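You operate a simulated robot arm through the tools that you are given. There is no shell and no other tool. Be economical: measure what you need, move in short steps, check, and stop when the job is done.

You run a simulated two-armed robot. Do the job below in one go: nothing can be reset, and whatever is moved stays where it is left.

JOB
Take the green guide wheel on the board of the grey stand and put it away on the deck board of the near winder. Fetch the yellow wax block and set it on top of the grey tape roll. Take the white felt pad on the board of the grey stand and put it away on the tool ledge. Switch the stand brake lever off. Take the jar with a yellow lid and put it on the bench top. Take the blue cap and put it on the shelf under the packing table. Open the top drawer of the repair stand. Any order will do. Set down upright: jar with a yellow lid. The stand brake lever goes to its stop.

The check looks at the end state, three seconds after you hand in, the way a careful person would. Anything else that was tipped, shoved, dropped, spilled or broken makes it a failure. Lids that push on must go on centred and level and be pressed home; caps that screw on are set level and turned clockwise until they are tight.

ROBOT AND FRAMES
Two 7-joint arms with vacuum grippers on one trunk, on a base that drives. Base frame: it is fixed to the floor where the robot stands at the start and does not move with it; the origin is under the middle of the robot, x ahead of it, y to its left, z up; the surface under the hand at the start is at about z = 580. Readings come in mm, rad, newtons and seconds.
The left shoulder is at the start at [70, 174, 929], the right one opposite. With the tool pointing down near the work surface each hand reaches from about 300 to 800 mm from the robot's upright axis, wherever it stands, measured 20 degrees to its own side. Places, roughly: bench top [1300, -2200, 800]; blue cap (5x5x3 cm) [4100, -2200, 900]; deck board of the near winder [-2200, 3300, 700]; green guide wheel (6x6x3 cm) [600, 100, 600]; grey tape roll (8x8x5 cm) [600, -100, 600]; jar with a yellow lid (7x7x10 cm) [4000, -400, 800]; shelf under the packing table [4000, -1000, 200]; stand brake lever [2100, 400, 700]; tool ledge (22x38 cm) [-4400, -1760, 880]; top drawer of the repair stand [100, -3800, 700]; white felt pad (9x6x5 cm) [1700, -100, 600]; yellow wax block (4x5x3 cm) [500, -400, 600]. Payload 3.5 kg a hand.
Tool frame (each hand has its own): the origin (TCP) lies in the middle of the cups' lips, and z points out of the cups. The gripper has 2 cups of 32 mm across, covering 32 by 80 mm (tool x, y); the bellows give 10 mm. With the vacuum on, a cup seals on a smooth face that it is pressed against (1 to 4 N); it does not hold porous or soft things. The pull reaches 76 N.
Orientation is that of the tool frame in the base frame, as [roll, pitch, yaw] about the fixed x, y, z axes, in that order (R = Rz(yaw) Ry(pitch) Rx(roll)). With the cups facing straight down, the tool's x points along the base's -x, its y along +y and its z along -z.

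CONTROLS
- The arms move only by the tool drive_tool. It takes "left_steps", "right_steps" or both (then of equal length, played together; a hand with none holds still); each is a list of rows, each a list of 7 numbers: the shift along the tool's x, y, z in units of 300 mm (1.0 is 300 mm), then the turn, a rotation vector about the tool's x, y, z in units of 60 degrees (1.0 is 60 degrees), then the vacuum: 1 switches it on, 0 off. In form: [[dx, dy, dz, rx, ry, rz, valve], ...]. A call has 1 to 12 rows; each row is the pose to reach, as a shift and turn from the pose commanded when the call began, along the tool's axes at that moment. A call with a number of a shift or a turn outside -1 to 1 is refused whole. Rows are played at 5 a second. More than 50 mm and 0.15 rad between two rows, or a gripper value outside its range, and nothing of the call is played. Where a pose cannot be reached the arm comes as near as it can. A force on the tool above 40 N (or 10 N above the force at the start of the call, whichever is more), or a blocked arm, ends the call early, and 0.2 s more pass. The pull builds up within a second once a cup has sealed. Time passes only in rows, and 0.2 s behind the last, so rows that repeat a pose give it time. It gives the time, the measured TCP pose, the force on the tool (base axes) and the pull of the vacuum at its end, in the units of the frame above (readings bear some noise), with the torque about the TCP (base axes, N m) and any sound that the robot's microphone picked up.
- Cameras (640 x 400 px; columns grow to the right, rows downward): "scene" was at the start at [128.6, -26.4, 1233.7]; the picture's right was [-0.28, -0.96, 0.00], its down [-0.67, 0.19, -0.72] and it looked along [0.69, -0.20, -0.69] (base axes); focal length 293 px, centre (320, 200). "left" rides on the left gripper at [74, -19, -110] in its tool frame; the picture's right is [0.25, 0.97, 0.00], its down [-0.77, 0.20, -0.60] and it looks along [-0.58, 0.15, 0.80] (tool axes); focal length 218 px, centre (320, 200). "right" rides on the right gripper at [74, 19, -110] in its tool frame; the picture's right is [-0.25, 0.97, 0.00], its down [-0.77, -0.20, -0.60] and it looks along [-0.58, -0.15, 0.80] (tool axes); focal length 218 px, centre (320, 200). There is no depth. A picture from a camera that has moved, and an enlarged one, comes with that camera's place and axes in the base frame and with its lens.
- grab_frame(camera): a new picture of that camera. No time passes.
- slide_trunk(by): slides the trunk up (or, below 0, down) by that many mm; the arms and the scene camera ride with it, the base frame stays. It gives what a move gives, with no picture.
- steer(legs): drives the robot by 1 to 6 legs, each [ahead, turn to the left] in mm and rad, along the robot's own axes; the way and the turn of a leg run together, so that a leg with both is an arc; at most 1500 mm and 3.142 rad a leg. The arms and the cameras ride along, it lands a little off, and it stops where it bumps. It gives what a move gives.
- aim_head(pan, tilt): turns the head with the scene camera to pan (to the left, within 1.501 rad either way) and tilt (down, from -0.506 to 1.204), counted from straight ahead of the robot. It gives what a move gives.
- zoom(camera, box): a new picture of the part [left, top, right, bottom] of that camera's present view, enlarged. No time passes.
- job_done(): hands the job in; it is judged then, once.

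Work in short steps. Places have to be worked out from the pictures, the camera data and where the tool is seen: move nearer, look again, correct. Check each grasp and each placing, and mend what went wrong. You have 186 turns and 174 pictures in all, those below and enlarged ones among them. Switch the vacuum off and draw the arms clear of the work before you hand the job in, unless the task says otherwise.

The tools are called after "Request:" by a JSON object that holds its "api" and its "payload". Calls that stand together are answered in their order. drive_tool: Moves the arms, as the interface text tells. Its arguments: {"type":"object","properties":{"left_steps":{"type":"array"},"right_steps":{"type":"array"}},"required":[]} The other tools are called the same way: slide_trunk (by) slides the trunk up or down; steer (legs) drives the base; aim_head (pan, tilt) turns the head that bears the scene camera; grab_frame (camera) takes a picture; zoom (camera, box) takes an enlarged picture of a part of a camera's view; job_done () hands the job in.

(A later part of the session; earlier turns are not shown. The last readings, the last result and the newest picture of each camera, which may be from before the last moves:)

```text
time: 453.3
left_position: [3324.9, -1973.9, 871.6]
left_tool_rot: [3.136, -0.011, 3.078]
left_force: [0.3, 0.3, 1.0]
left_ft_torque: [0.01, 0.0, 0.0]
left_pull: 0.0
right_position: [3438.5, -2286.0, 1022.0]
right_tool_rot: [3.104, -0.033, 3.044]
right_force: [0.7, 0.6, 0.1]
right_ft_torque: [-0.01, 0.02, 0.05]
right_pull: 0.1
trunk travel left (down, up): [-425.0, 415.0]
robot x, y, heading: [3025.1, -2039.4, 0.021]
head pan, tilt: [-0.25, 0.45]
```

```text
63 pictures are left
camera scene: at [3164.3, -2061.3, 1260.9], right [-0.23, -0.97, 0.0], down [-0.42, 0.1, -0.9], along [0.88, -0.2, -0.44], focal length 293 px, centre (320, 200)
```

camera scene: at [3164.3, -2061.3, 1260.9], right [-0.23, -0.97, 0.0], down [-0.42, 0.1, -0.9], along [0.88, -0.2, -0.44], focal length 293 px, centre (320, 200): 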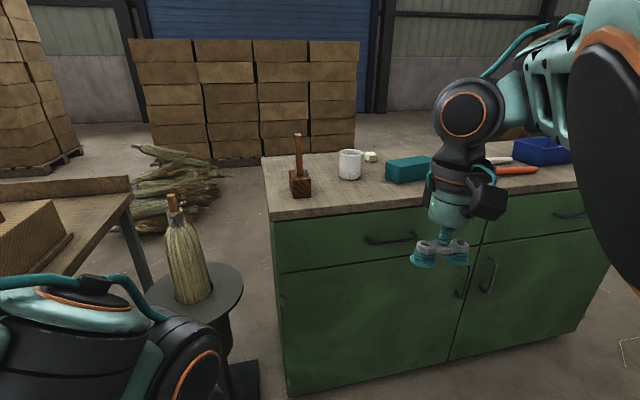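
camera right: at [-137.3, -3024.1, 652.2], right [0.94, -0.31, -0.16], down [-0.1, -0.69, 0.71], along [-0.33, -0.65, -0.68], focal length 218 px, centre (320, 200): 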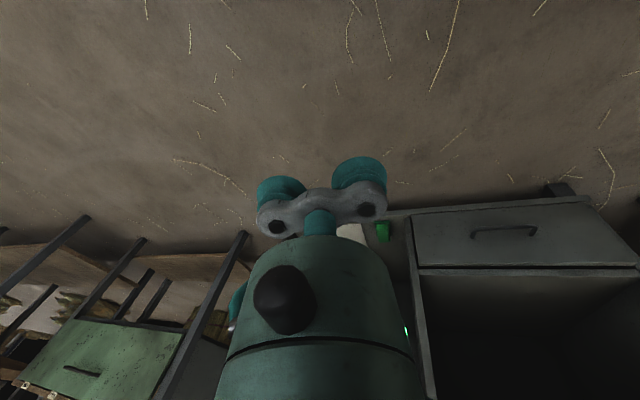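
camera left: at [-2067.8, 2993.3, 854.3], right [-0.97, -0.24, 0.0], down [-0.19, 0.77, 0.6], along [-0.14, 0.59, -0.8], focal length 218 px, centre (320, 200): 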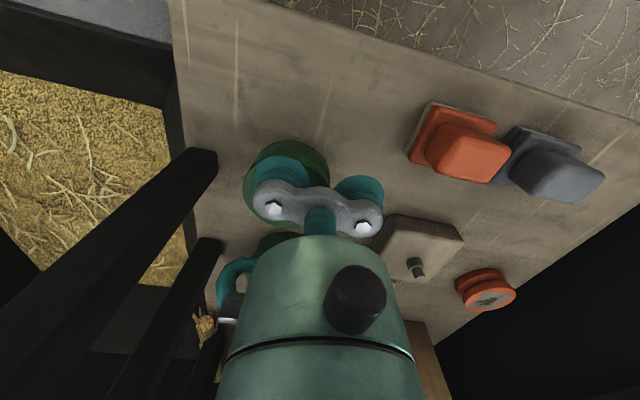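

I drive 390 mm closer; the right hand is high enough to pass over the cabinet top.

Request:
{"api": "steer", "payload": {"legs": [[390, 0]]}}

Request:
{"api": "drive_tool", "payload": {"right_steps": [[-0.1, 0.03, 0, 0.018, -0.016, 0, 0], [-0.22, 0.06, 0, 0.035, -0.0315, 0, 0], [-0.36, 0.09, 0, 0.035, -0.0315, 0, 0], [-0.5, 0.12, 0, 0.035, -0.0315, 0, 0], [-0.64, 0.15, 0, 0.035, -0.0315, 0, 0], [-0.78, 0.15, 0, 0.035, -0.0315, 0, 0], [-0.78, 0.15, 0, 0.035, -0.0315, 0, 0]]}}

Request:
{"api": "grab_frame", "payload": {"camera": "right"}}

Request:
{"api": "grab_frame", "payload": {"camera": "scene"}}

```text
time: 455.7
left_position: [3711.6, -1968.3, 871.3]
left_tool_rot: [3.138, -0.009, 3.073]
left_force: [0.5, 0.5, -0.5]
left_ft_torque: [-0.01, 0.01, -0.02]
left_pull: 0.0
right_position: [3823.5, -2276.5, 1021.6]
right_tool_rot: [3.102, -0.027, 3.046]
right_force: [0.7, 0.5, -0.7]
right_ft_torque: [-0.01, -0.01, -0.02]
right_pull: 0.1
trunk travel left (down, up): [-425.0, 415.0]
robot x, y, heading: [3408.2, -2030.4, 0.016]
head pan, tilt: [-0.25, 0.45]
```

```text
time: 457.3
left_position: [3709.8, -1968.9, 872.1]
left_tool_rot: [3.139, -0.009, 3.073]
left_force: [1.1, -0.7, -0.8]
left_ft_torque: [0.0, -0.01, -0.02]
left_pull: 0.2
right_position: [4058.6, -2256.9, 1019.5]
right_tool_rot: [3.137, 0.008, 3.042]
right_force: [-0.2, -0.1, -0.2]
right_ft_torque: [0.01, -0.01, 0.02]
right_pull: 0.1
trunk travel left (down, up): [-425.0, 415.0]
robot x, y, heading: [3412.7, -2027.8, 0.016]
head pan, tilt: [-0.25, 0.45]
```

```text
62 pictures are left
camera right: at [3988.0, -2230.1, 1130.0], right [0.35, 0.94, 0.01], down [0.74, -0.28, 0.61], along [0.57, -0.21, -0.79], focal length 218 px, centre (320, 200)
```

right: 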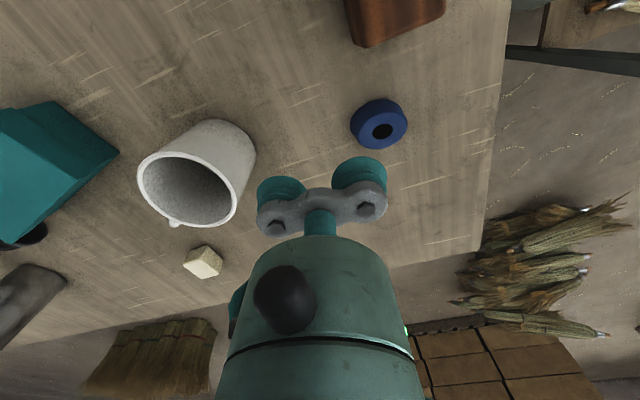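

```text
61 pictures are left
camera scene: at [3548.2, -2054.2, 1261.1], right [-0.23, -0.97, 0.0], down [-0.42, 0.1, -0.9], along [0.88, -0.21, -0.43], focal length 293 px, centre (320, 200)
```

scene: 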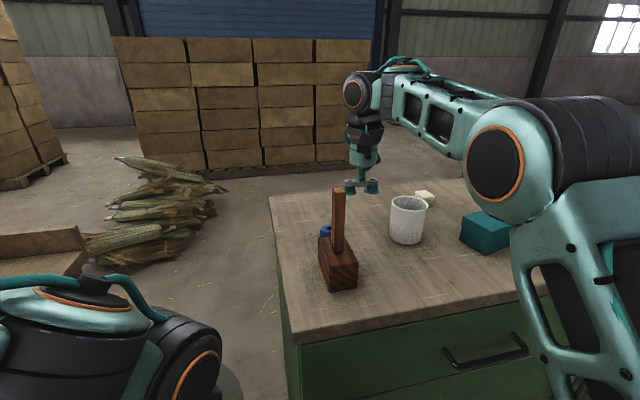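

From the right camera the cap top is at about (4088,-2195). I rotate the tool so its camera swings away from the tall handle, and move the +y cup above the cap.

Request:
{"api": "drive_tool", "payload": {"right_steps": [[0, 0, 0, 0, 0, -0.12, 0], [-0.03, 0.04, 0, 0, 0, -0.24, 0], [-0.07, 0.09, 0, 0, 0, -0.36, 0], [-0.115, 0.146, 0, 0, 0, -0.477, 0], [-0.115, 0.146, 0.1, 0, 0, -0.477, 0], [-0.115, 0.146, 0.1, 0, 0, -0.477, 0]]}}

Request:
{"api": "zoom", "payload": {"camera": "right", "box": [260, 50, 440, 200]}}

Request:
{"api": "zoom", "payload": {"camera": "scene", "box": [280, 130, 460, 300]}}

```text
time: 458.7
left_position: [3710.8, -1968.9, 871.3]
left_tool_rot: [3.138, -0.011, 3.074]
left_force: [-0.5, 0.3, -0.6]
left_ft_torque: [-0.03, 0.02, -0.01]
left_pull: 0.1
right_position: [4097.3, -2215.2, 987.5]
right_tool_rot: [3.141, 0.007, -2.738]
right_force: [0.4, 0.0, -0.4]
right_ft_torque: [-0.01, -0.02, -0.01]
right_pull: 0.0
trunk travel left (down, up): [-425.0, 415.0]
robot x, y, heading: [3410.8, -2030.4, 0.016]
head pan, tilt: [-0.25, 0.45]
```

```text
2.67 times, centred on (350, 125) of right
camera zoom: at [4022.1, -2226.0, 1098.2], right [-0.15, 0.99, 0.0], down [0.78, 0.12, 0.61], along [0.6, 0.09, -0.79], focal length 582 px, centre (240, 400)
```

zoom: 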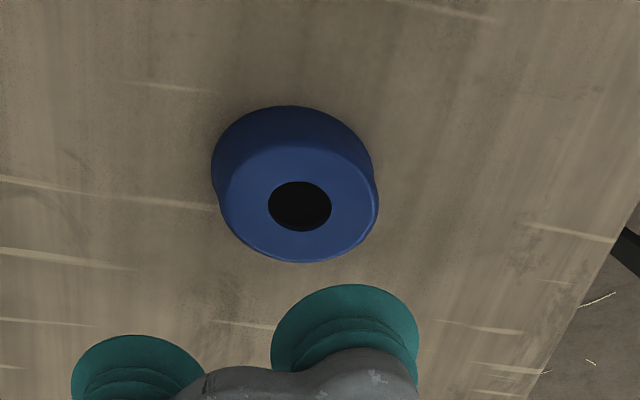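

```text
2.35 times, centred on (370, 215) of scene
camera zoom: at [3549.9, -2054.5, 1260.8], right [-0.23, -0.97, 0.0], down [-0.42, 0.1, -0.9], along [0.88, -0.21, -0.44], focal length 688 px, centre (202, 165)
```

zoom: 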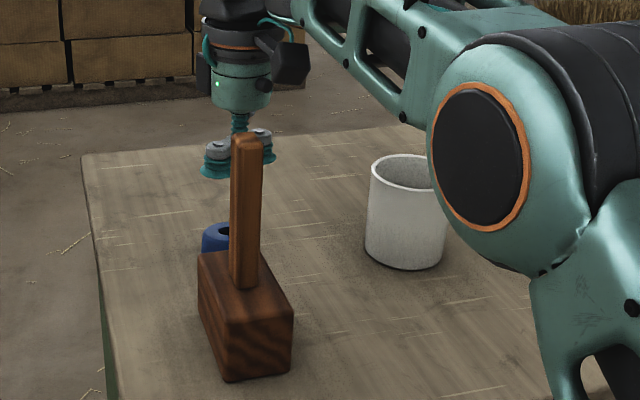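

Cap centre computes to about (4084,-2198). I correct and descend to 50 mm lower to re-measure.

Request:
{"api": "drive_tool", "payload": {"right_steps": [[0.019, -0.008, 0.07, 0, 0, 0, 0], [0.019, -0.008, 0.15, 0, 0, 0, 0], [0.019, -0.008, 0.18, 0, 0, 0, 0], [0.019, -0.008, 0.18, 0, 0, 0, 0]]}}

Request:
{"api": "zoom", "payload": {"camera": "right", "box": [270, 90, 430, 210]}}

```text
time: 459.7
left_position: [3711.3, -1968.2, 872.7]
left_tool_rot: [3.138, -0.011, 3.073]
left_force: [0.8, -0.3, 0.2]
left_ft_torque: [0.0, -0.01, 0.01]
left_pull: 0.1
right_position: [4093.8, -2220.0, 934.0]
right_tool_rot: [-3.139, 0.006, -2.738]
right_force: [-0.3, -0.1, 1.1]
right_ft_torque: [0.01, 0.02, 0.02]
right_pull: 0.0
trunk travel left (down, up): [-425.0, 415.0]
robot x, y, heading: [3412.3, -2029.6, 0.018]
head pan, tilt: [-0.25, 0.45]
```

```text
3.33 times, centred on (350, 150) of right
camera zoom: at [4018.6, -2231.1, 1043.8], right [-0.15, 0.99, 0.0], down [0.78, 0.12, 0.61], along [0.6, 0.09, -0.79], focal length 728 px, centre (220, 367)
```

zoom: 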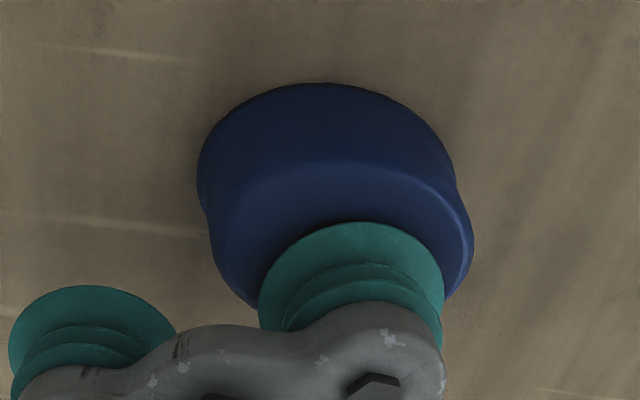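

The cup is within 2 mm of the cap's axis. I nudge and lower with the vacuum on, in small steps.

Request:
{"api": "drive_tool", "payload": {"right_steps": [[-0.0066, 0.0026, 0.03, 0, 0, 0, 1], [-0.0066, 0.0026, 0.055, 0, 0, 0, 1], [-0.0066, 0.0026, 0.065, 0, 0, 0, 1], [-0.0066, 0.0026, 0.075, 0, 0, 0, 1], [-0.0066, 0.0026, 0.082, 0, 0, 0, 1], [-0.0066, 0.0026, 0.089, 0, 0, 0, 1], [-0.0066, 0.0026, 0.095, 0, 0, 0, 1], [-0.0066, 0.0026, 0.095, 0, 0, 0, 1], [-0.0066, 0.0026, 0.095, 0, 0, 0, 1]]}}

Request:
{"api": "zoom", "payload": {"camera": "right", "box": [270, 90, 430, 210]}}

```text
time: 460.6
left_position: [3710.2, -1968.1, 872.0]
left_tool_rot: [3.138, -0.009, 3.072]
left_force: [-0.4, 0.0, 0.6]
left_ft_torque: [-0.01, 0.03, 0.0]
left_pull: 0.1
right_position: [4094.8, -2218.7, 919.4]
right_tool_rot: [-3.136, 0.016, -2.741]
right_force: [-2.8, -1.3, 13.1]
right_ft_torque: [0.91, 0.33, 0.04]
right_pull: 38.0
trunk travel left (down, up): [-425.0, 415.0]
robot x, y, heading: [3405.5, -2032.2, 0.016]
head pan, tilt: [-0.25, 0.45]
stopped in row 4 (right hand): the force on the tool passed its limit at 42 N (the readings are from after the stop); the commanded pose is now the measured one
```

```text
3.33 times, centred on (350, 150) of right
camera zoom: at [4018.5, -2230.4, 1028.4], right [-0.15, 0.99, 0.0], down [0.78, 0.11, 0.62], along [0.61, 0.09, -0.79], focal length 728 px, centre (220, 367)
```

zoom: 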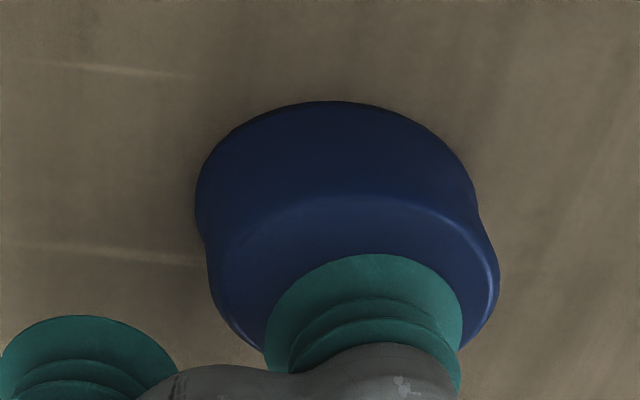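

Sealed (38 N). I lift the cap straight up, then draw it back toward the robot.

Request:
{"api": "drive_tool", "payload": {"right_steps": [[0, 0, -0.06, 0, 0, 0, 1], [0, 0, -0.18, 0, 0, 0, 1], [0, 0, -0.32, 0, 0, 0, 1], [0, 0, -0.45, 0, 0, 0, 1], [0.1, 0.0, -0.5, 0, 0, 0, 1], [0.25, 0.0, -0.5, 0, 0, 0, 1], [0.4, 0.0, -0.5, 0, 0, 0, 1], [0.55, 0.0, -0.5, 0, 0, 0, 1], [0.7, 0.0, -0.5, 0, 0, 0, 1], [0.85, 0.0, -0.5, 0, 0, 0, 1]]}}

Request:
{"api": "grab_frame", "payload": {"camera": "scene"}}

```text
time: 461.7
left_position: [3711.1, -1968.8, 871.7]
left_tool_rot: [3.136, -0.01, 3.072]
left_force: [0.6, -0.9, -0.5]
left_ft_torque: [0.01, 0.03, -0.01]
left_pull: 0.0
right_position: [4095.5, -2220.6, 1049.6]
right_tool_rot: [-3.135, 0.026, -2.746]
right_force: [20.8, 4.4, -44.6]
right_ft_torque: [0.94, -0.77, -0.06]
right_pull: 38.3
trunk travel left (down, up): [-425.0, 415.0]
robot x, y, heading: [3411.9, -2030.4, 0.015]
head pan, tilt: [-0.25, 0.45]
stopped in row 5 (right hand): the force on the tool passed its limit at 95 N (the readings are from after the stop); the commanded pose is now the measured one
```

```text
56 pictures are left
camera scene: at [3549.3, -2054.5, 1260.9], right [-0.23, -0.97, 0.0], down [-0.42, 0.1, -0.9], along [0.88, -0.21, -0.43], focal length 293 px, centre (320, 200)
```

scene: 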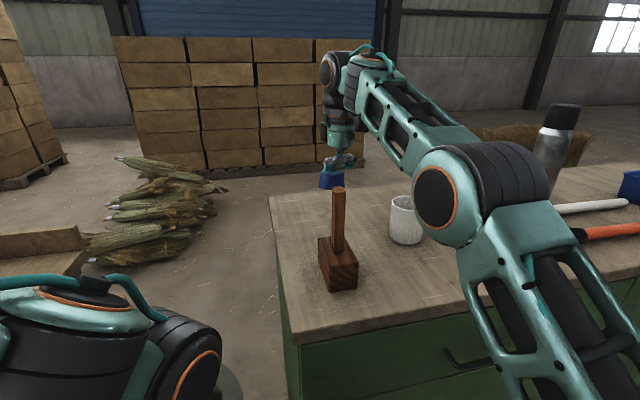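

Stopped by a force of 95 N on the tool though nothing obvious is there. I zoom in to see.

Request:
{"api": "zoom", "payload": {"camera": "scene", "box": [290, 40, 430, 220]}}

Request:
{"api": "grab_frame", "payload": {"camera": "right"}}

```text
2.22 times, centred on (360, 130) of scene
camera zoom: at [3549.3, -2054.5, 1260.9], right [-0.23, -0.97, 0.0], down [-0.42, 0.1, -0.9], along [0.88, -0.21, -0.43], focal length 650 px, centre (231, 356)
```

zoom: 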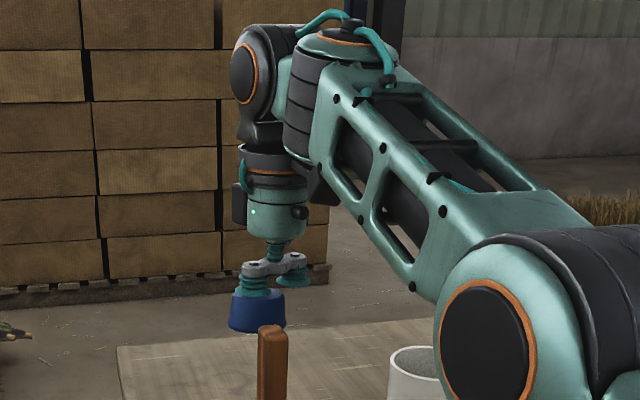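

```text
54 pictures are left
camera right: at [4016.6, -2231.2, 1158.8], right [-0.14, 0.99, 0.0], down [0.77, 0.11, 0.63], along [0.62, 0.09, -0.78], focal length 218 px, centre (320, 200)
```

right: 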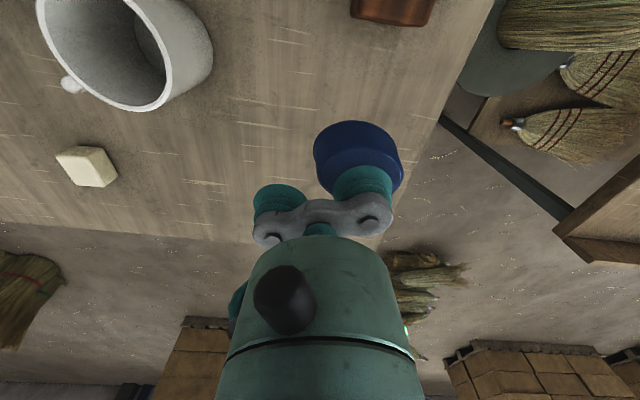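

The gripper's camera box touches the forearm because of the tool yaw. I lower slightly, move right away from the handle while turning the tool back straight.

Request:
{"api": "drive_tool", "payload": {"right_steps": [[0, 0, 0.05, 0, 0, 0, 1], [0, 0, 0.05, 0, 0, 0.1, 1], [0.03, -0.07, 0.05, 0, 0, 0.2, 1], [0.06, -0.14, 0.05, 0, 0, 0.3, 1], [0.091, -0.215, 0.05, 0, 0, 0.4, 1], [0.091, -0.215, 0.05, 0, 0, 0.46, 1], [0.091, -0.215, 0.03, 0, 0, 0.46, 1]]}}

```text
time: 463.3
left_position: [3711.4, -1968.6, 871.8]
left_tool_rot: [3.137, -0.01, 3.074]
left_force: [0.3, 0.2, -0.5]
left_ft_torque: [0.0, 0.02, -0.04]
left_pull: 0.1
right_position: [4095.2, -2290.0, 1041.1]
right_tool_rot: [3.134, 0.022, 3.057]
right_force: [0.4, -0.2, -0.5]
right_ft_torque: [0.87, -0.2, 0.0]
right_pull: 37.5
trunk travel left (down, up): [-425.0, 415.0]
robot x, y, heading: [3412.5, -2032.1, 0.021]
head pan, tilt: [-0.25, 0.45]
```

I reverse clear of the cabinet, then draw the right hand in and drive north to the packing table.

Request:
{"api": "steer", "payload": {"legs": [[-500, 0]]}}

Request:
{"api": "drive_tool", "payload": {"right_steps": [[0.14, 0, 0.0, 0, 0, 0, 1], [0.28, 0, 0.02, 0, 0, 0, 1], [0.42, 0, 0.06, 0, 0, 0, 1], [0.56, 0, 0.12, 0, 0, 0, 1], [0.7, 0, 0.2, 0, 0, 0, 1], [0.8, 0, 0.3, 0, 0, 0, 1], [0.85, 0, 0.4, 0, 0, 0, 1]]}}

Request:
{"api": "steer", "payload": {"legs": [[0, 1.551], [1430, 0], [0, -1.571]]}}

Request:
{"api": "aim_head", "payload": {"pan": 0.0, "tilt": 0.45}}

Request:
{"api": "grab_frame", "payload": {"camera": "scene"}}

```text
time: 466.2
left_position: [3210.6, -1975.9, 872.5]
left_tool_rot: [3.138, -0.009, 3.077]
left_force: [0.0, 0.5, -0.1]
left_ft_torque: [0.0, -0.01, -0.03]
left_pull: 0.1
right_position: [3593.7, -2296.0, 1041.1]
right_tool_rot: [3.138, 0.025, 3.06]
right_force: [0.3, -0.2, 0.4]
right_ft_torque: [0.85, -0.23, 0.03]
right_pull: 38.5
trunk travel left (down, up): [-425.0, 415.0]
robot x, y, heading: [2909.1, -2039.9, 0.02]
head pan, tilt: [-0.25, 0.45]
```

```text
time: 467.9
left_position: [3210.9, -1977.6, 872.2]
left_tool_rot: [3.137, -0.011, 3.077]
left_force: [0.3, 0.8, 1.1]
left_ft_torque: [-0.02, -0.02, -0.01]
left_pull: 0.0
right_position: [3342.2, -2278.1, 915.2]
right_tool_rot: [3.136, 0.021, 3.061]
right_force: [0.4, 0.0, 0.0]
right_ft_torque: [0.87, -0.21, 0.04]
right_pull: 37.7
trunk travel left (down, up): [-425.0, 415.0]
robot x, y, heading: [2909.4, -2037.8, 0.016]
head pan, tilt: [-0.25, 0.45]
```

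```text
time: 482.5
left_position: [3220.9, -576.6, 871.2]
left_tool_rot: [3.137, -0.008, 3.038]
left_force: [-0.7, 0.4, -0.7]
left_ft_torque: [-0.03, -0.01, 0.04]
left_pull: 0.1
right_position: [3342.7, -881.9, 915.6]
right_tool_rot: [3.136, 0.021, 3.023]
right_force: [0.6, -0.6, 1.1]
right_ft_torque: [0.91, -0.22, 0.01]
right_pull: 38.3
trunk travel left (down, up): [-425.0, 415.0]
robot x, y, heading: [2914.6, -628.5, -0.019]
head pan, tilt: [-0.25, 0.45]
```

```text
time: 483.3
left_position: [3220.4, -575.1, 872.4]
left_tool_rot: [3.139, -0.011, 3.039]
left_force: [0.4, 1.2, -0.2]
left_ft_torque: [0.0, -0.01, 0.0]
left_pull: 0.0
right_position: [3342.9, -881.8, 915.0]
right_tool_rot: [3.138, 0.02, 3.023]
right_force: [0.3, -0.2, 0.3]
right_ft_torque: [0.89, -0.2, 0.07]
right_pull: 37.4
trunk travel left (down, up): [-425.0, 415.0]
robot x, y, heading: [2921.1, -630.9, -0.02]
head pan, tilt: [0.0, 0.45]
```

```text
53 pictures are left
camera scene: at [3060.3, -634.0, 1260.9], right [-0.02, -1.0, 0.0], down [-0.44, 0.01, -0.9], along [0.9, -0.02, -0.44], focal length 293 px, centre (320, 200)
```

scene: 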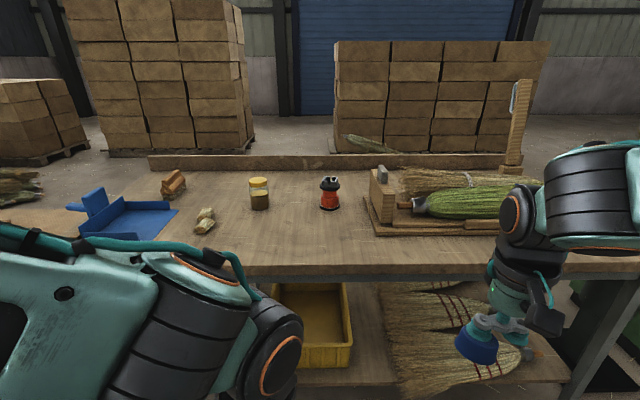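

The jar stands at about (4000,-440). I raise the left hand and drive 350 mm up to the table edge (front at x≈3620).

Request:
{"api": "drive_tool", "payload": {"left_steps": [[0, 0, -0.12, 0, 0, 0, 0], [0, 0, -0.24, 0, 0, 0, 0], [0, 0.05, -0.36, 0, 0, 0, 0], [0, 0.1, -0.45, 0, 0, 0, 0]]}}

Request:
{"api": "steer", "payload": {"legs": [[0, 0.02], [345, 0]]}}

Request:
{"api": "drive_tool", "payload": {"left_steps": [[-0.14, 0.05, 0, 0, 0, 0, 0], [-0.28, 0.1, 0, 0, 0, 0, 0], [-0.42, 0.15, 0, 0, 0, 0, 0], [-0.56, 0.2, 0, 0, 0, 0, 0], [-0.7, 0.22, 0, 0, 0, 0, 0], [-0.84, 0.22, 0, 0, 0, 0, 0], [-0.98, 0.22, 0, 0, 0, 0, 0]]}}

Request:
{"api": "grab_frame", "payload": {"camera": "left"}}

Request:
{"api": "grab_frame", "payload": {"camera": "scene"}}

```text
time: 484.3
left_position: [3226.0, -548.3, 1007.9]
left_tool_rot: [3.137, -0.011, 3.039]
left_force: [0.6, -0.3, 0.2]
left_ft_torque: [0.02, -0.02, 0.01]
left_pull: 0.1
right_position: [3342.9, -879.9, 914.7]
right_tool_rot: [3.136, 0.021, 3.024]
right_force: [-0.4, 0.1, -0.1]
right_ft_torque: [0.9, -0.24, 0.03]
right_pull: 37.5
trunk travel left (down, up): [-425.0, 415.0]
robot x, y, heading: [2920.9, -629.0, -0.02]
head pan, tilt: [0.0, 0.45]
```

```text
time: 486.8
left_position: [3565.5, -539.8, 1007.0]
left_tool_rot: [3.139, -0.01, 3.061]
left_force: [0.0, -0.4, -0.3]
left_ft_torque: [0.03, 0.01, 0.0]
left_pull: 0.0
right_position: [3689.6, -872.3, 914.9]
right_tool_rot: [3.137, 0.021, 3.044]
right_force: [-0.3, 0.5, 0.4]
right_ft_torque: [0.85, -0.17, 0.07]
right_pull: 37.9
trunk travel left (down, up): [-425.0, 415.0]
robot x, y, heading: [3256.1, -626.7, 0.005]
head pan, tilt: [0.0, 0.45]
```

```text
time: 488.4
left_position: [3864.2, -496.2, 1003.5]
left_tool_rot: [3.135, -0.01, 3.06]
left_force: [-0.2, -0.1, -0.1]
left_ft_torque: [0.02, 0.02, -0.03]
left_pull: 0.2
right_position: [3691.1, -870.7, 915.0]
right_tool_rot: [3.137, 0.02, 3.047]
right_force: [0.0, -0.1, -0.4]
right_ft_torque: [0.91, -0.18, 0.04]
right_pull: 38.3
trunk travel left (down, up): [-425.0, 415.0]
robot x, y, heading: [3257.9, -625.8, 0.007]
head pan, tilt: [0.0, 0.45]
```

```text
52 pictures are left
camera left: at [3790.3, -510.2, 1113.3], right [-0.17, 0.98, 0.01], down [0.79, 0.13, 0.6], along [0.59, 0.11, -0.8], focal length 218 px, centre (320, 200)
```

left: 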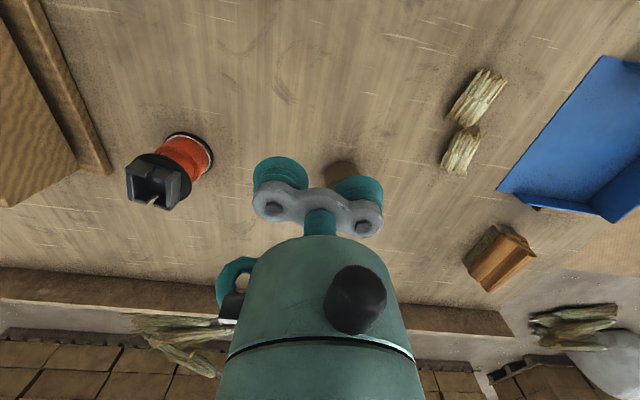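

```text
51 pictures are left
camera scene: at [3403.2, -629.8, 1260.6], right [0.01, -1.0, 0.0], down [-0.44, 0.0, -0.9], along [0.9, 0.0, -0.44], focal length 293 px, centre (320, 200)
```

scene: 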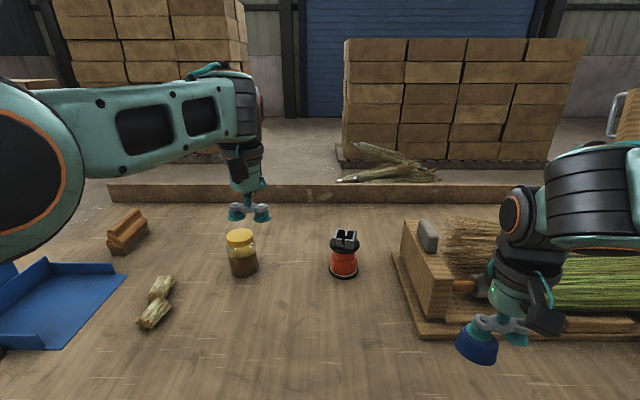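

Jar lid at about (3990,-437,876). I move the left hand over it so the +y cup stands above the lid, at z≈955, and look.

Request:
{"api": "drive_tool", "payload": {"left_steps": [[-0.13, 0.05, 0, 0, 0, 0, 0], [-0.26, 0.1, 0, 0, 0, 0, 0], [-0.402, 0.15, 0, 0, 0, 0, 0], [-0.402, 0.15, 0.15, 0, 0, 0, 0], [-0.402, 0.15, 0.15, 0, 0, 0, 0]]}}

Request:
{"api": "zoom", "payload": {"camera": "left", "box": [260, 60, 440, 200]}}

Request:
{"api": "zoom", "payload": {"camera": "scene", "box": [190, 160, 310, 290]}}

```text
time: 489.2
left_position: [3967.8, -466.7, 979.9]
left_tool_rot: [3.134, -0.023, 3.052]
left_force: [55.4, -17.5, -133.1]
left_ft_torque: [2.54, -3.47, 1.53]
left_pull: 0.1
left hand out of reach, approached as far as the arm can: row 3
right_position: [3692.2, -869.7, 914.7]
right_tool_rot: [3.138, 0.021, 3.046]
right_force: [0.0, 0.8, -0.5]
right_ft_torque: [0.86, -0.17, 0.03]
right_pull: 38.3
trunk travel left (down, up): [-425.0, 415.0]
robot x, y, heading: [3260.6, -626.3, 0.01]
head pan, tilt: [0.0, 0.45]
stopped in row 3 (left hand): the force on the tool passed its limit at 326 N (the readings are from after the stop); the commanded pose is now the measured one
```

```text
2.86 times, centred on (350, 130) of left
camera zoom: at [3894.4, -480.1, 1090.2], right [-0.16, 0.99, 0.01], down [0.8, 0.13, 0.59], along [0.58, 0.11, -0.81], focal length 624 px, centre (234, 400)
```

zoom: 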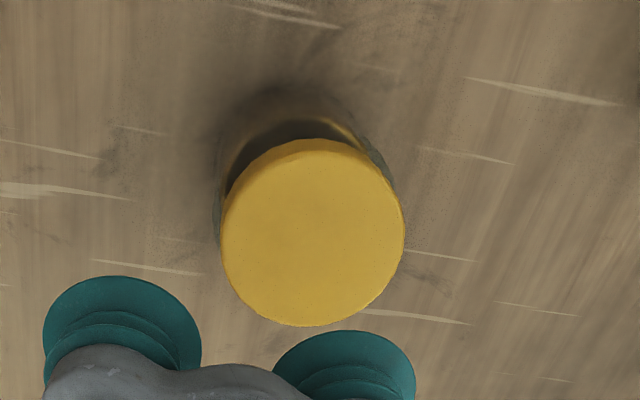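

```text
3.08 times, centred on (250, 225) of scene
camera zoom: at [3404.6, -628.9, 1260.5], right [0.01, -1.0, 0.0], down [-0.44, 0.0, -0.9], along [0.9, 0.0, -0.44], focal length 900 px, centre (535, 123)
```

zoom: 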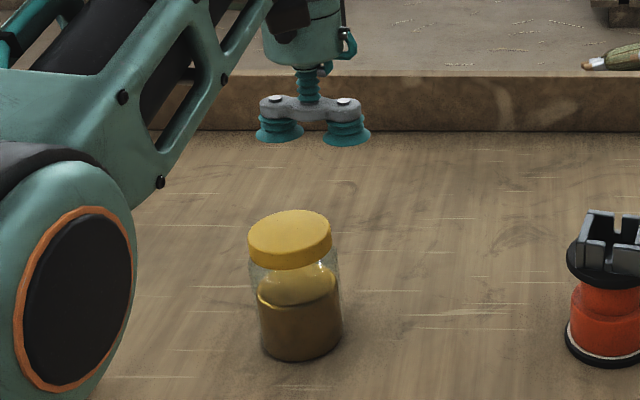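

The left arm ran out of reach and touched itself; the jar is untouched, lid centre now measured at (3970,-436). I draw back, raise the trunk 200 mm for a better arm angle, and come 30 mm nearer.

Request:
{"api": "drive_tool", "payload": {"left_steps": [[0.05, 0, 0, 0, 0, 0, 0], [0.12, 0, 0, 0.006, -0.02, 0, 0], [0.2, 0, 0, 0.006, -0.02, 0, 0]]}}

Request:
{"api": "slide_trunk", "payload": {"by": 200}}

Request:
{"api": "steer", "payload": {"legs": [[30, 0]]}}

```text
time: 490.0
left_position: [3900.8, -460.6, 984.7]
left_tool_rot: [3.141, -0.012, 3.046]
left_force: [-0.7, -0.6, -0.2]
left_ft_torque: [0.0, -0.01, -0.01]
left_pull: 0.1
right_position: [3689.0, -870.4, 915.2]
right_tool_rot: [3.135, 0.024, 3.045]
right_force: [-0.8, -0.7, -0.3]
right_ft_torque: [0.88, -0.21, 0.01]
right_pull: 37.9
trunk travel left (down, up): [-425.0, 415.0]
robot x, y, heading: [3258.7, -629.0, 0.008]
head pan, tilt: [0.0, 0.45]
```

```text
time: 492.1
left_position: [3903.6, -461.0, 1182.2]
left_tool_rot: [-3.141, -0.013, 3.046]
left_force: [0.5, -0.2, 0.2]
left_ft_torque: [0.0, -0.01, 0.0]
left_pull: 0.1
right_position: [3688.4, -870.3, 1115.9]
right_tool_rot: [3.137, 0.025, 3.045]
right_force: [-0.6, 0.3, 0.3]
right_ft_torque: [0.91, -0.2, 0.0]
right_pull: 37.6
trunk travel left (down, up): [-625.0, 215.0]
robot x, y, heading: [3261.3, -626.2, 0.007]
head pan, tilt: [0.0, 0.45]
```

```text
time: 493.0
left_position: [3927.8, -461.4, 1188.4]
left_tool_rot: [3.14, -0.008, 3.046]
left_force: [-1.2, 0.4, -0.5]
left_ft_torque: [0.01, -0.05, 0.01]
left_pull: 0.0
right_position: [3714.2, -871.2, 1117.7]
right_tool_rot: [3.135, 0.026, 3.045]
right_force: [-0.8, -0.3, -0.4]
right_ft_torque: [0.88, -0.22, 0.06]
right_pull: 37.9
trunk travel left (down, up): [-625.0, 215.0]
robot x, y, heading: [3288.2, -625.4, 0.003]
head pan, tilt: [0.0, 0.45]
```

I lower the left hand to z≈950 over the jar and re-measure.

Request:
{"api": "drive_tool", "payload": {"left_steps": [[0, 0, 0.15, 0, -0.01, 0, 0], [0, 0, 0.3, 0, -0.01, 0, 0], [-0.03, 0, 0.45, 0, -0.01, 0, 0], [-0.08, 0.01, 0.6, 0, -0.01, 0, 0], [-0.133, 0.015, 0.7, 0, -0.01, 0, 0], [-0.133, 0.015, 0.78, 0, -0.01, 0, 0], [-0.133, 0.015, 0.78, 0, -0.01, 0, 0]]}}

Request:
{"api": "zoom", "payload": {"camera": "left", "box": [260, 60, 440, 200]}}

```text
time: 494.6
left_position: [3967.8, -461.1, 949.1]
left_tool_rot: [-3.141, -0.001, 3.048]
left_force: [0.4, -0.4, 0.8]
left_ft_torque: [0.01, 0.0, 0.0]
left_pull: 0.0
right_position: [3718.1, -870.1, 1115.8]
right_tool_rot: [3.136, 0.023, 3.045]
right_force: [0.2, -0.2, 0.6]
right_ft_torque: [0.92, -0.2, 0.05]
right_pull: 37.9
trunk travel left (down, up): [-625.0, 215.0]
robot x, y, heading: [3293.1, -629.4, 0.003]
head pan, tilt: [0.0, 0.45]
```

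```text
2.86 times, centred on (350, 130) of left
camera zoom: at [3891.8, -472.9, 1058.5], right [-0.16, 0.99, 0.0], down [0.79, 0.13, 0.6], along [0.6, 0.1, -0.8], focal length 624 px, centre (234, 400)
```

zoom: 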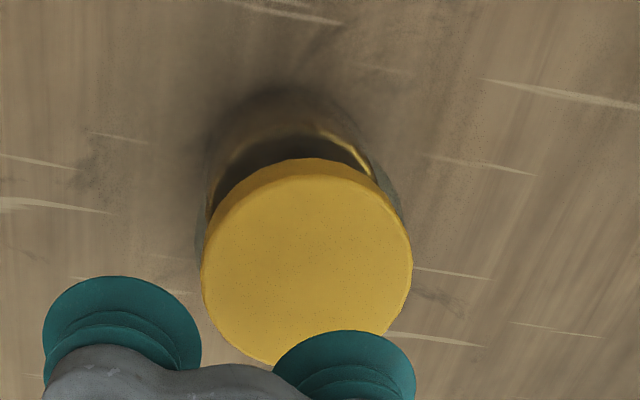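

Lid centre (3973,-436); I nudge 4 mm and lower onto it with the vacuum on.

Request:
{"api": "drive_tool", "payload": {"left_steps": [[-0.012, 0.005, 0.1, 0, 0, 0, 1], [-0.012, 0.005, 0.18, 0, 0, 0, 1], [-0.012, 0.005, 0.2, 0, 0, 0, 1], [-0.012, 0.005, 0.215, 0, 0, 0, 1], [-0.012, 0.005, 0.227, 0, 0, 0, 1], [-0.012, 0.005, 0.237, 0, 0, 0, 1], [-0.012, 0.005, 0.245, 0, 0, 0, 1], [-0.012, 0.005, 0.245, 0, 0, 0, 1]]}}

```text
time: 495.7
left_position: [3974.2, -459.7, 889.2]
left_tool_rot: [3.141, 0.01, 3.044]
left_force: [-6.2, -1.5, 18.1]
left_ft_torque: [0.63, 0.04, 0.02]
left_pull: 37.9
right_position: [3717.3, -871.9, 1116.0]
right_tool_rot: [3.135, 0.026, 3.046]
right_force: [-0.3, 0.2, -0.2]
right_ft_torque: [0.88, -0.19, 0.02]
right_pull: 37.4
trunk travel left (down, up): [-625.0, 215.0]
robot x, y, heading: [3289.3, -626.3, 0.006]
head pan, tilt: [0.0, 0.45]
stopped in row 5 (left hand): the force on the tool passed its limit at 42 N (the readings are from after the stop); the commanded pose is now the measured one
```

Sealed. I lift the jar straight up, watching that it stays upright.

Request:
{"api": "drive_tool", "payload": {"left_steps": [[0, 0, -0.04, 0, 0, 0, 1], [0, 0, -0.1, 0, 0, 0, 1], [0, 0, -0.2, 0, 0, 0, 1], [0, 0, -0.3, 0, 0, 0, 1], [0, 0, -0.42, 0, 0, 0, 1], [0, 0, -0.42, 0, 0, 0, 1]]}}

Request:
{"api": "grab_frame", "payload": {"camera": "scene"}}

```text
time: 497.1
left_position: [3974.4, -458.8, 1013.0]
left_tool_rot: [3.141, 0.006, 3.048]
left_force: [0.3, 0.0, -3.8]
left_ft_torque: [0.51, 0.02, -0.05]
left_pull: 37.5
right_position: [3719.1, -871.5, 1114.0]
right_tool_rot: [3.137, 0.023, 3.044]
right_force: [0.1, 0.4, 0.3]
right_ft_torque: [0.9, -0.19, 0.03]
right_pull: 37.8
trunk travel left (down, up): [-625.0, 215.0]
robot x, y, heading: [3284.7, -625.0, 0.006]
head pan, tilt: [0.0, 0.45]
```

```text
47 pictures are left
camera scene: at [3432.7, -629.2, 1460.7], right [0.0, -1.0, 0.0], down [-0.44, 0.0, -0.9], along [0.9, 0.0, -0.44], focal length 293 px, centre (320, 200)
```

scene: 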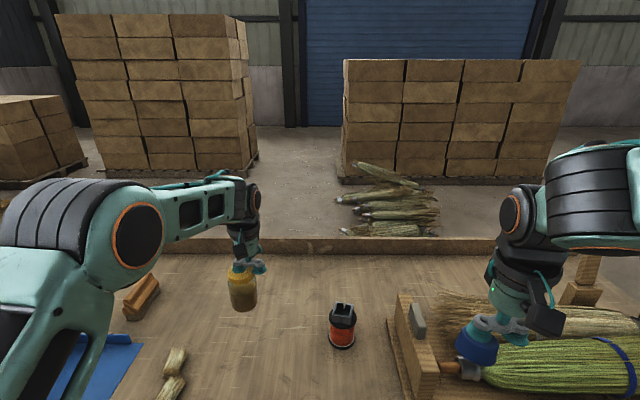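

The jar hangs upright. I reverse 400 mm and draw it in close, then lower the trunk to look under the table.

Request:
{"api": "steer", "payload": {"legs": [[-450, 0]]}}

Request:
{"api": "drive_tool", "payload": {"left_steps": [[0.1, 0, 0, 0, 0, 0, 1], [0.22, 0.02, 0, 0, 0, 0, 1], [0.34, 0.04, 0, 0, 0, 0, 1], [0.46, 0.06, 0, 0, 0, 0, 1], [0.58, 0.08, 0, 0, 0, 0, 1], [0.7, 0.1, 0, 0, 0, 0, 1], [0.8, 0.1, 0, 0, 0, 0, 1]]}}

Request:
{"api": "slide_trunk", "payload": {"by": -500}}

Request:
{"api": "aim_head", "payload": {"pan": -0.15, "tilt": 0.45}}

Request:
{"api": "grab_frame", "payload": {"camera": "scene"}}

```text
time: 499.9
left_position: [3518.3, -456.6, 1012.1]
left_tool_rot: [-3.141, 0.006, 3.057]
left_force: [1.0, 0.1, -3.9]
left_ft_torque: [0.51, -0.05, -0.02]
left_pull: 38.4
right_position: [3268.0, -871.5, 1114.4]
right_tool_rot: [3.137, 0.023, 3.054]
right_force: [-0.5, 0.1, 0.1]
right_ft_torque: [0.89, -0.19, 0.03]
right_pull: 37.4
trunk travel left (down, up): [-625.0, 215.0]
robot x, y, heading: [2838.1, -630.2, 0.018]
head pan, tilt: [0.0, 0.45]
```

```text
time: 501.5
left_position: [3277.7, -407.5, 1012.3]
left_tool_rot: [-3.141, 0.007, 3.057]
left_force: [0.0, -0.1, -3.8]
left_ft_torque: [0.51, -0.03, -0.05]
left_pull: 38.4
right_position: [3266.4, -871.0, 1115.7]
right_tool_rot: [3.136, 0.025, 3.055]
right_force: [0.2, -0.9, -1.3]
right_ft_torque: [0.91, -0.22, 0.01]
right_pull: 37.9
trunk travel left (down, up): [-625.0, 215.0]
robot x, y, heading: [2836.9, -630.4, 0.013]
head pan, tilt: [0.0, 0.45]
```

```text
refused: -500 is not a number from -400 to 400
```

```text
time: 502.2
left_position: [3279.9, -408.6, 1011.6]
left_tool_rot: [3.141, 0.005, 3.057]
left_force: [0.5, -1.0, -4.1]
left_ft_torque: [0.56, -0.04, 0.01]
left_pull: 38.0
right_position: [3268.0, -870.7, 1114.7]
right_tool_rot: [3.137, 0.024, 3.055]
right_force: [0.8, -0.6, -0.9]
right_ft_torque: [0.87, -0.21, 0.05]
right_pull: 37.6
trunk travel left (down, up): [-625.0, 215.0]
robot x, y, heading: [2840.4, -631.4, 0.014]
head pan, tilt: [-0.15, 0.45]
```

```text
46 pictures are left
camera scene: at [2977.4, -646.0, 1460.8], right [-0.14, -0.99, 0.0], down [-0.43, 0.06, -0.9], along [0.89, -0.12, -0.44], focal length 293 px, centre (320, 200)
```

scene: 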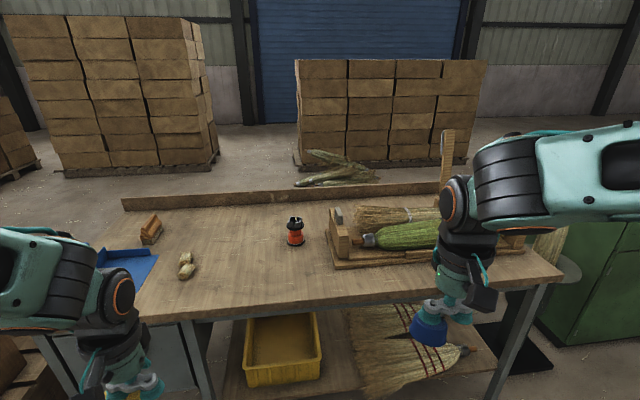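

I lower the trunk (400 mm, then 200 mm) to see and reach the shelf.

Request:
{"api": "slide_trunk", "payload": {"by": -400}}

Request:
{"api": "slide_trunk", "payload": {"by": -200}}

Request:
{"api": "aim_head", "payload": {"pan": -0.2, "tilt": 0.45}}

Request:
{"api": "grab_frame", "payload": {"camera": "scene"}}

```text
time: 506.0
left_position: [3280.0, -407.0, 612.3]
left_tool_rot: [3.141, 0.006, 3.057]
left_force: [0.2, 0.0, -3.4]
left_ft_torque: [0.53, -0.06, 0.01]
left_pull: 37.5
right_position: [3268.2, -871.6, 714.2]
right_tool_rot: [3.136, 0.023, 3.054]
right_force: [-0.1, 0.4, 0.1]
right_ft_torque: [0.88, -0.18, 0.03]
right_pull: 37.5
trunk travel left (down, up): [-225.0, 615.0]
robot x, y, heading: [2837.9, -625.3, 0.012]
head pan, tilt: [-0.15, 0.45]
```

```text
time: 508.2
left_position: [3280.2, -408.3, 410.9]
left_tool_rot: [3.141, 0.006, 3.056]
left_force: [0.6, 0.6, -2.8]
left_ft_torque: [0.5, -0.06, -0.01]
left_pull: 37.6
right_position: [3268.6, -871.1, 515.4]
right_tool_rot: [3.136, 0.023, 3.053]
right_force: [-0.2, -0.4, -0.8]
right_ft_torque: [0.9, -0.22, 0.02]
right_pull: 38.2
trunk travel left (down, up): [-25.0, 815.0]
robot x, y, heading: [2832.3, -630.8, 0.009]
head pan, tilt: [-0.15, 0.45]
```

```text
time: 508.8
left_position: [3280.0, -407.5, 411.0]
left_tool_rot: [3.141, 0.007, 3.058]
left_force: [0.5, 0.2, -3.8]
left_ft_torque: [0.5, -0.04, -0.03]
left_pull: 38.1
right_position: [3266.9, -871.6, 515.7]
right_tool_rot: [3.136, 0.023, 3.055]
right_force: [0.0, 0.4, -0.6]
right_ft_torque: [0.89, -0.2, 0.03]
right_pull: 37.8
trunk travel left (down, up): [-25.0, 815.0]
robot x, y, heading: [2837.4, -633.2, 0.016]
head pan, tilt: [-0.201, 0.45]
```

```text
45 pictures are left
camera scene: at [2976.2, -650.6, 860.9], right [-0.19, -0.98, 0.0], down [-0.43, 0.08, -0.9], along [0.88, -0.17, -0.44], focal length 293 px, centre (320, 200)
```

scene: 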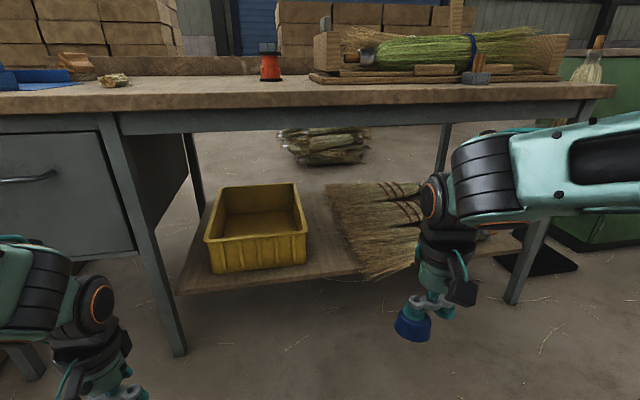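

The free strip on the shelf lies between bin and brooms, y≈-775…-920; I aim for (3830,-848). I lower the right hand, draw the jar closer, then drive 300 mm forward.

Request:
{"api": "drive_tool", "payload": {"right_steps": [[0, 0, 0.12, 0, 0, 0, 1], [0, 0, 0.25, 0, 0, 0, 1], [0, 0, 0.38, 0, 0, 0, 1], [0, 0, 0.51, 0, 0, 0, 1], [0, 0, 0.63, 0, 0, 0, 1]], "left_steps": [[0.06, 0, 0, 0, 0, 0, 1], [0.12, 0, 0, 0, 0, 0, 1], [0.18, 0, 0, 0, 0, 0, 1], [0.24, 0, 0, 0, 0, 0, 1], [0.3, 0, 0, 0, 0, 0, 1]]}}

Request:
{"api": "steer", "payload": {"legs": [[0, -0.015], [300, 0]]}}

Request:
{"api": "grab_frame", "payload": {"camera": "scene"}}

```text
time: 510.0
left_position: [3191.1, -400.3, 410.9]
left_tool_rot: [3.141, 0.007, 3.055]
left_force: [0.1, 0.2, -4.3]
left_ft_torque: [0.5, -0.04, -0.02]
left_pull: 37.8
right_position: [3271.4, -872.0, 327.1]
right_tool_rot: [3.137, 0.022, 3.054]
right_force: [-0.1, 0.2, -0.6]
right_ft_torque: [0.89, -0.2, 0.07]
right_pull: 37.7
trunk travel left (down, up): [-25.0, 815.0]
robot x, y, heading: [2834.0, -633.3, 0.016]
head pan, tilt: [-0.201, 0.45]
```

```text
time: 512.4
left_position: [3494.9, -407.2, 412.0]
left_tool_rot: [-3.141, 0.006, 3.038]
left_force: [-0.3, -0.8, -3.7]
left_ft_torque: [0.49, -0.08, 0.01]
left_pull: 38.3
right_position: [3566.6, -879.9, 328.2]
right_tool_rot: [3.135, 0.024, 3.036]
right_force: [-1.1, 0.4, 0.4]
right_ft_torque: [0.9, -0.24, 0.04]
right_pull: 37.7
trunk travel left (down, up): [-25.0, 815.0]
robot x, y, heading: [3135.6, -632.7, -0.005]
head pan, tilt: [-0.201, 0.45]
```

```text
44 pictures are left
camera scene: at [3275.3, -653.7, 860.9], right [-0.2, -0.98, 0.0], down [-0.43, 0.09, -0.9], along [0.88, -0.18, -0.44], focal length 293 px, centre (320, 200)
```

scene: 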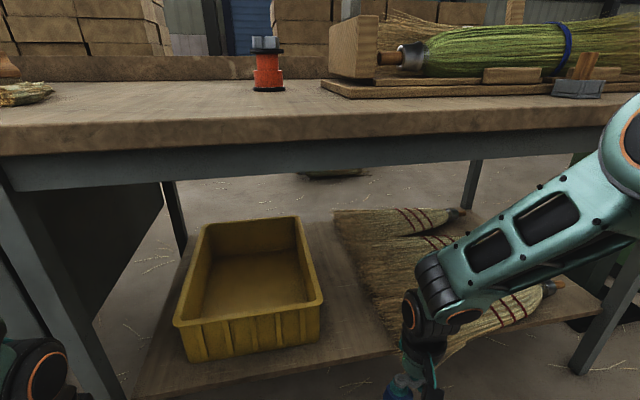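

The strip between bin and brooms is confirmed (y≈-758…-935). I extend the right hand halfway in under the table and check clearances.

Request:
{"api": "drive_tool", "payload": {"right_steps": [[-0.1, 0.014, 0.02, 0, 0, 0, 1], [-0.2, 0.027, 0.04, 0, 0, 0, 1], [-0.3, 0.041, 0.06, 0, 0, 0, 1], [-0.4, 0.055, 0.08, 0, 0, 0, 1], [-0.5, 0.068, 0.08, 0, 0, 0, 1]]}}

Request:
{"api": "grab_frame", "payload": {"camera": "scene"}}

```text
time: 513.6
left_position: [3495.7, -408.2, 410.8]
left_tool_rot: [3.14, 0.004, 3.037]
left_force: [0.0, 0.6, -4.2]
left_ft_torque: [0.49, -0.05, -0.04]
left_pull: 37.5
right_position: [3716.5, -874.4, 305.2]
right_tool_rot: [3.136, 0.022, 3.039]
right_force: [0.0, 0.2, 0.1]
right_ft_torque: [0.92, -0.19, -0.01]
right_pull: 37.8
trunk travel left (down, up): [-25.0, 815.0]
robot x, y, heading: [3135.1, -631.2, -0.005]
head pan, tilt: [-0.201, 0.45]
```

```text
43 pictures are left
camera scene: at [3275.3, -653.7, 860.9], right [-0.2, -0.98, 0.0], down [-0.43, 0.09, -0.9], along [0.88, -0.18, -0.44], focal length 293 px, centre (320, 200)
```

scene: 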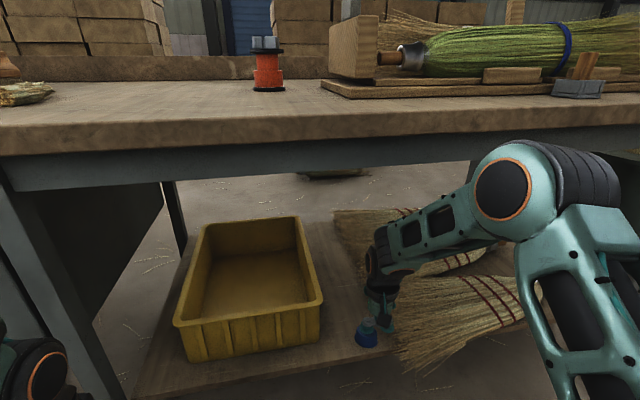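

The elbow is close to the table apron, so I lower the hand first and go on in small steps.

Request:
{"api": "drive_tool", "payload": {"right_steps": [[0, 0, 0.05, 0, 0, 0, 1], [0, 0, 0.1, 0, 0, 0, 1], [-0.05, 0.007, 0.12, 0, 0, 0, 1], [-0.1, 0.014, 0.12, 0, 0, 0, 1], [-0.15, 0.02, 0.12, 0, 0, 0, 1], [-0.2, 0.027, 0.12, 0, 0, 0, 1]]}}

Request:
{"api": "grab_frame", "payload": {"camera": "scene"}}

```text
time: 515.0
left_position: [3493.9, -407.6, 410.9]
left_tool_rot: [3.141, 0.009, 3.039]
left_force: [-0.3, -0.5, -3.8]
left_ft_torque: [0.48, -0.05, -0.02]
left_pull: 37.8
right_position: [3779.0, -872.9, 274.9]
right_tool_rot: [3.138, 0.026, 3.036]
right_force: [-4.9, 0.5, 14.5]
right_ft_torque: [0.96, -0.19, 0.07]
right_pull: 37.9
trunk travel left (down, up): [-25.0, 815.0]
robot x, y, heading: [3136.5, -631.4, -0.004]
head pan, tilt: [-0.201, 0.45]
```

```text
42 pictures are left
camera scene: at [3274.0, -653.2, 861.0], right [-0.2, -0.98, 0.0], down [-0.42, 0.09, -0.9], along [0.88, -0.18, -0.43], focal length 293 px, centre (320, 200)
```

scene: 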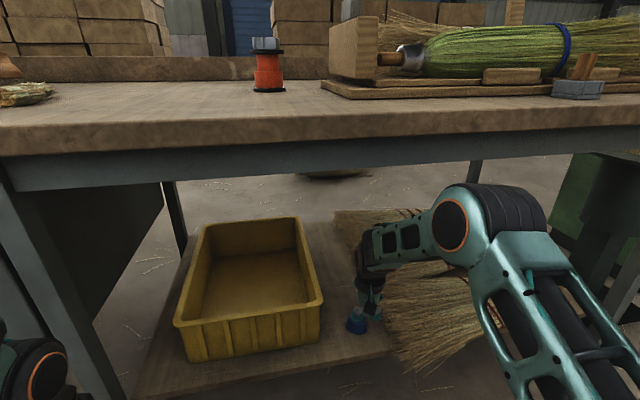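

The cap already touches the shelf (z≈243). I lift 8 mm, go 35 mm further in, and set it down.

Request:
{"api": "drive_tool", "payload": {"right_steps": [[0, 0, -0.04, 0, 0, 0, 1], [-0.06, 0.008, -0.05, 0, 0, 0, 1], [-0.12, 0.016, -0.05, 0, 0, 0, 1], [-0.12, 0.016, -0.03, 0, 0, 0, 1], [-0.12, 0.016, -0.01, 0, 0, 0, 1], [-0.12, 0.016, 0.0, 0, 0, 0, 1], [-0.12, 0.016, 0.0, 0, 0, 0, 1]]}}

Request:
{"api": "zoom", "payload": {"camera": "scene", "box": [280, 220, 480, 380]}}

```text
time: 516.6
left_position: [3494.1, -407.6, 411.1]
left_tool_rot: [3.139, 0.007, 3.04]
left_force: [0.4, 0.2, -3.3]
left_ft_torque: [0.5, -0.03, -0.02]
left_pull: 38.2
right_position: [3815.2, -871.7, 275.1]
right_tool_rot: [3.136, 0.025, 3.036]
right_force: [-0.9, -0.1, 6.0]
right_ft_torque: [0.93, -0.19, 0.03]
right_pull: 37.6
trunk travel left (down, up): [-25.0, 815.0]
robot x, y, heading: [3138.2, -631.6, -0.009]
head pan, tilt: [-0.201, 0.45]
```

```text
2.50 times, centred on (380, 300) of scene
camera zoom: at [3274.8, -653.5, 861.1], right [-0.2, -0.98, 0.0], down [-0.43, 0.09, -0.9], along [0.88, -0.18, -0.43], focal length 731 px, centre (170, -50)
```

zoom: 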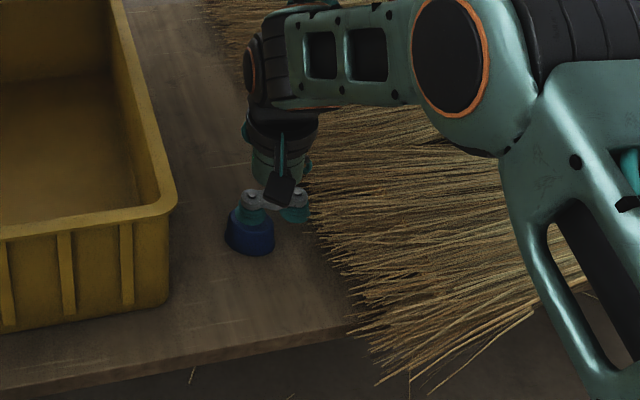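

The cap stands on the shelf in the gap. I release it, wait, lift a little, and draw the hand straight out.

Request:
{"api": "drive_tool", "payload": {"right_steps": [[0, 0, 0, 0, 0, 0, 0], [0, 0, 0, 0, 0, 0, 0], [0, 0, 0, 0, 0, 0, 0], [0, 0, -0.01, 0, 0, 0, 0], [0, 0, -0.03, 0, 0, 0, 0], [0, 0, -0.09, 0, 0, 0, 0], [0.12, -0.02, -0.12, 0, 0, 0, 0], [0.26, -0.04, -0.13, 0, 0, 0, 0], [0.4, -0.06, -0.14, 0, 0, 0, 0], [0.55, -0.08, -0.15, 0, 0, 0, 0], [0.7, -0.1, -0.16, 0, 0, 0, 0], [0.82, -0.12, -0.18, 0, 0, 0, 0]]}}

Request:
{"api": "zoom", "payload": {"camera": "scene", "box": [280, 220, 480, 380]}}

```text
time: 519.2
left_position: [3495.3, -408.2, 410.5]
left_tool_rot: [3.141, 0.005, 3.039]
left_force: [0.5, 0.7, -3.8]
left_ft_torque: [0.5, -0.04, -0.01]
left_pull: 37.8
right_position: [3562.5, -883.8, 322.9]
right_tool_rot: [3.136, 0.023, 3.036]
right_force: [0.2, -0.2, 0.3]
right_ft_torque: [-0.01, 0.0, -0.01]
right_pull: 0.1
trunk travel left (down, up): [-25.0, 815.0]
robot x, y, heading: [3137.1, -630.3, -0.003]
head pan, tilt: [-0.201, 0.45]
```

```text
2.50 times, centred on (380, 300) of scene
camera zoom: at [3275.4, -653.8, 860.8], right [-0.2, -0.98, 0.0], down [-0.43, 0.09, -0.9], along [0.88, -0.18, -0.44], focal length 731 px, centre (170, -50)
```

zoom: 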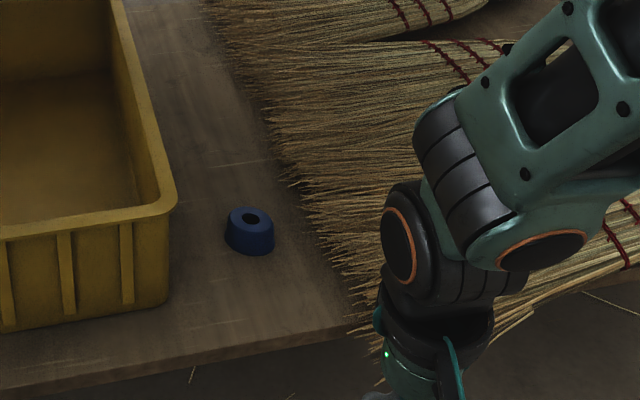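

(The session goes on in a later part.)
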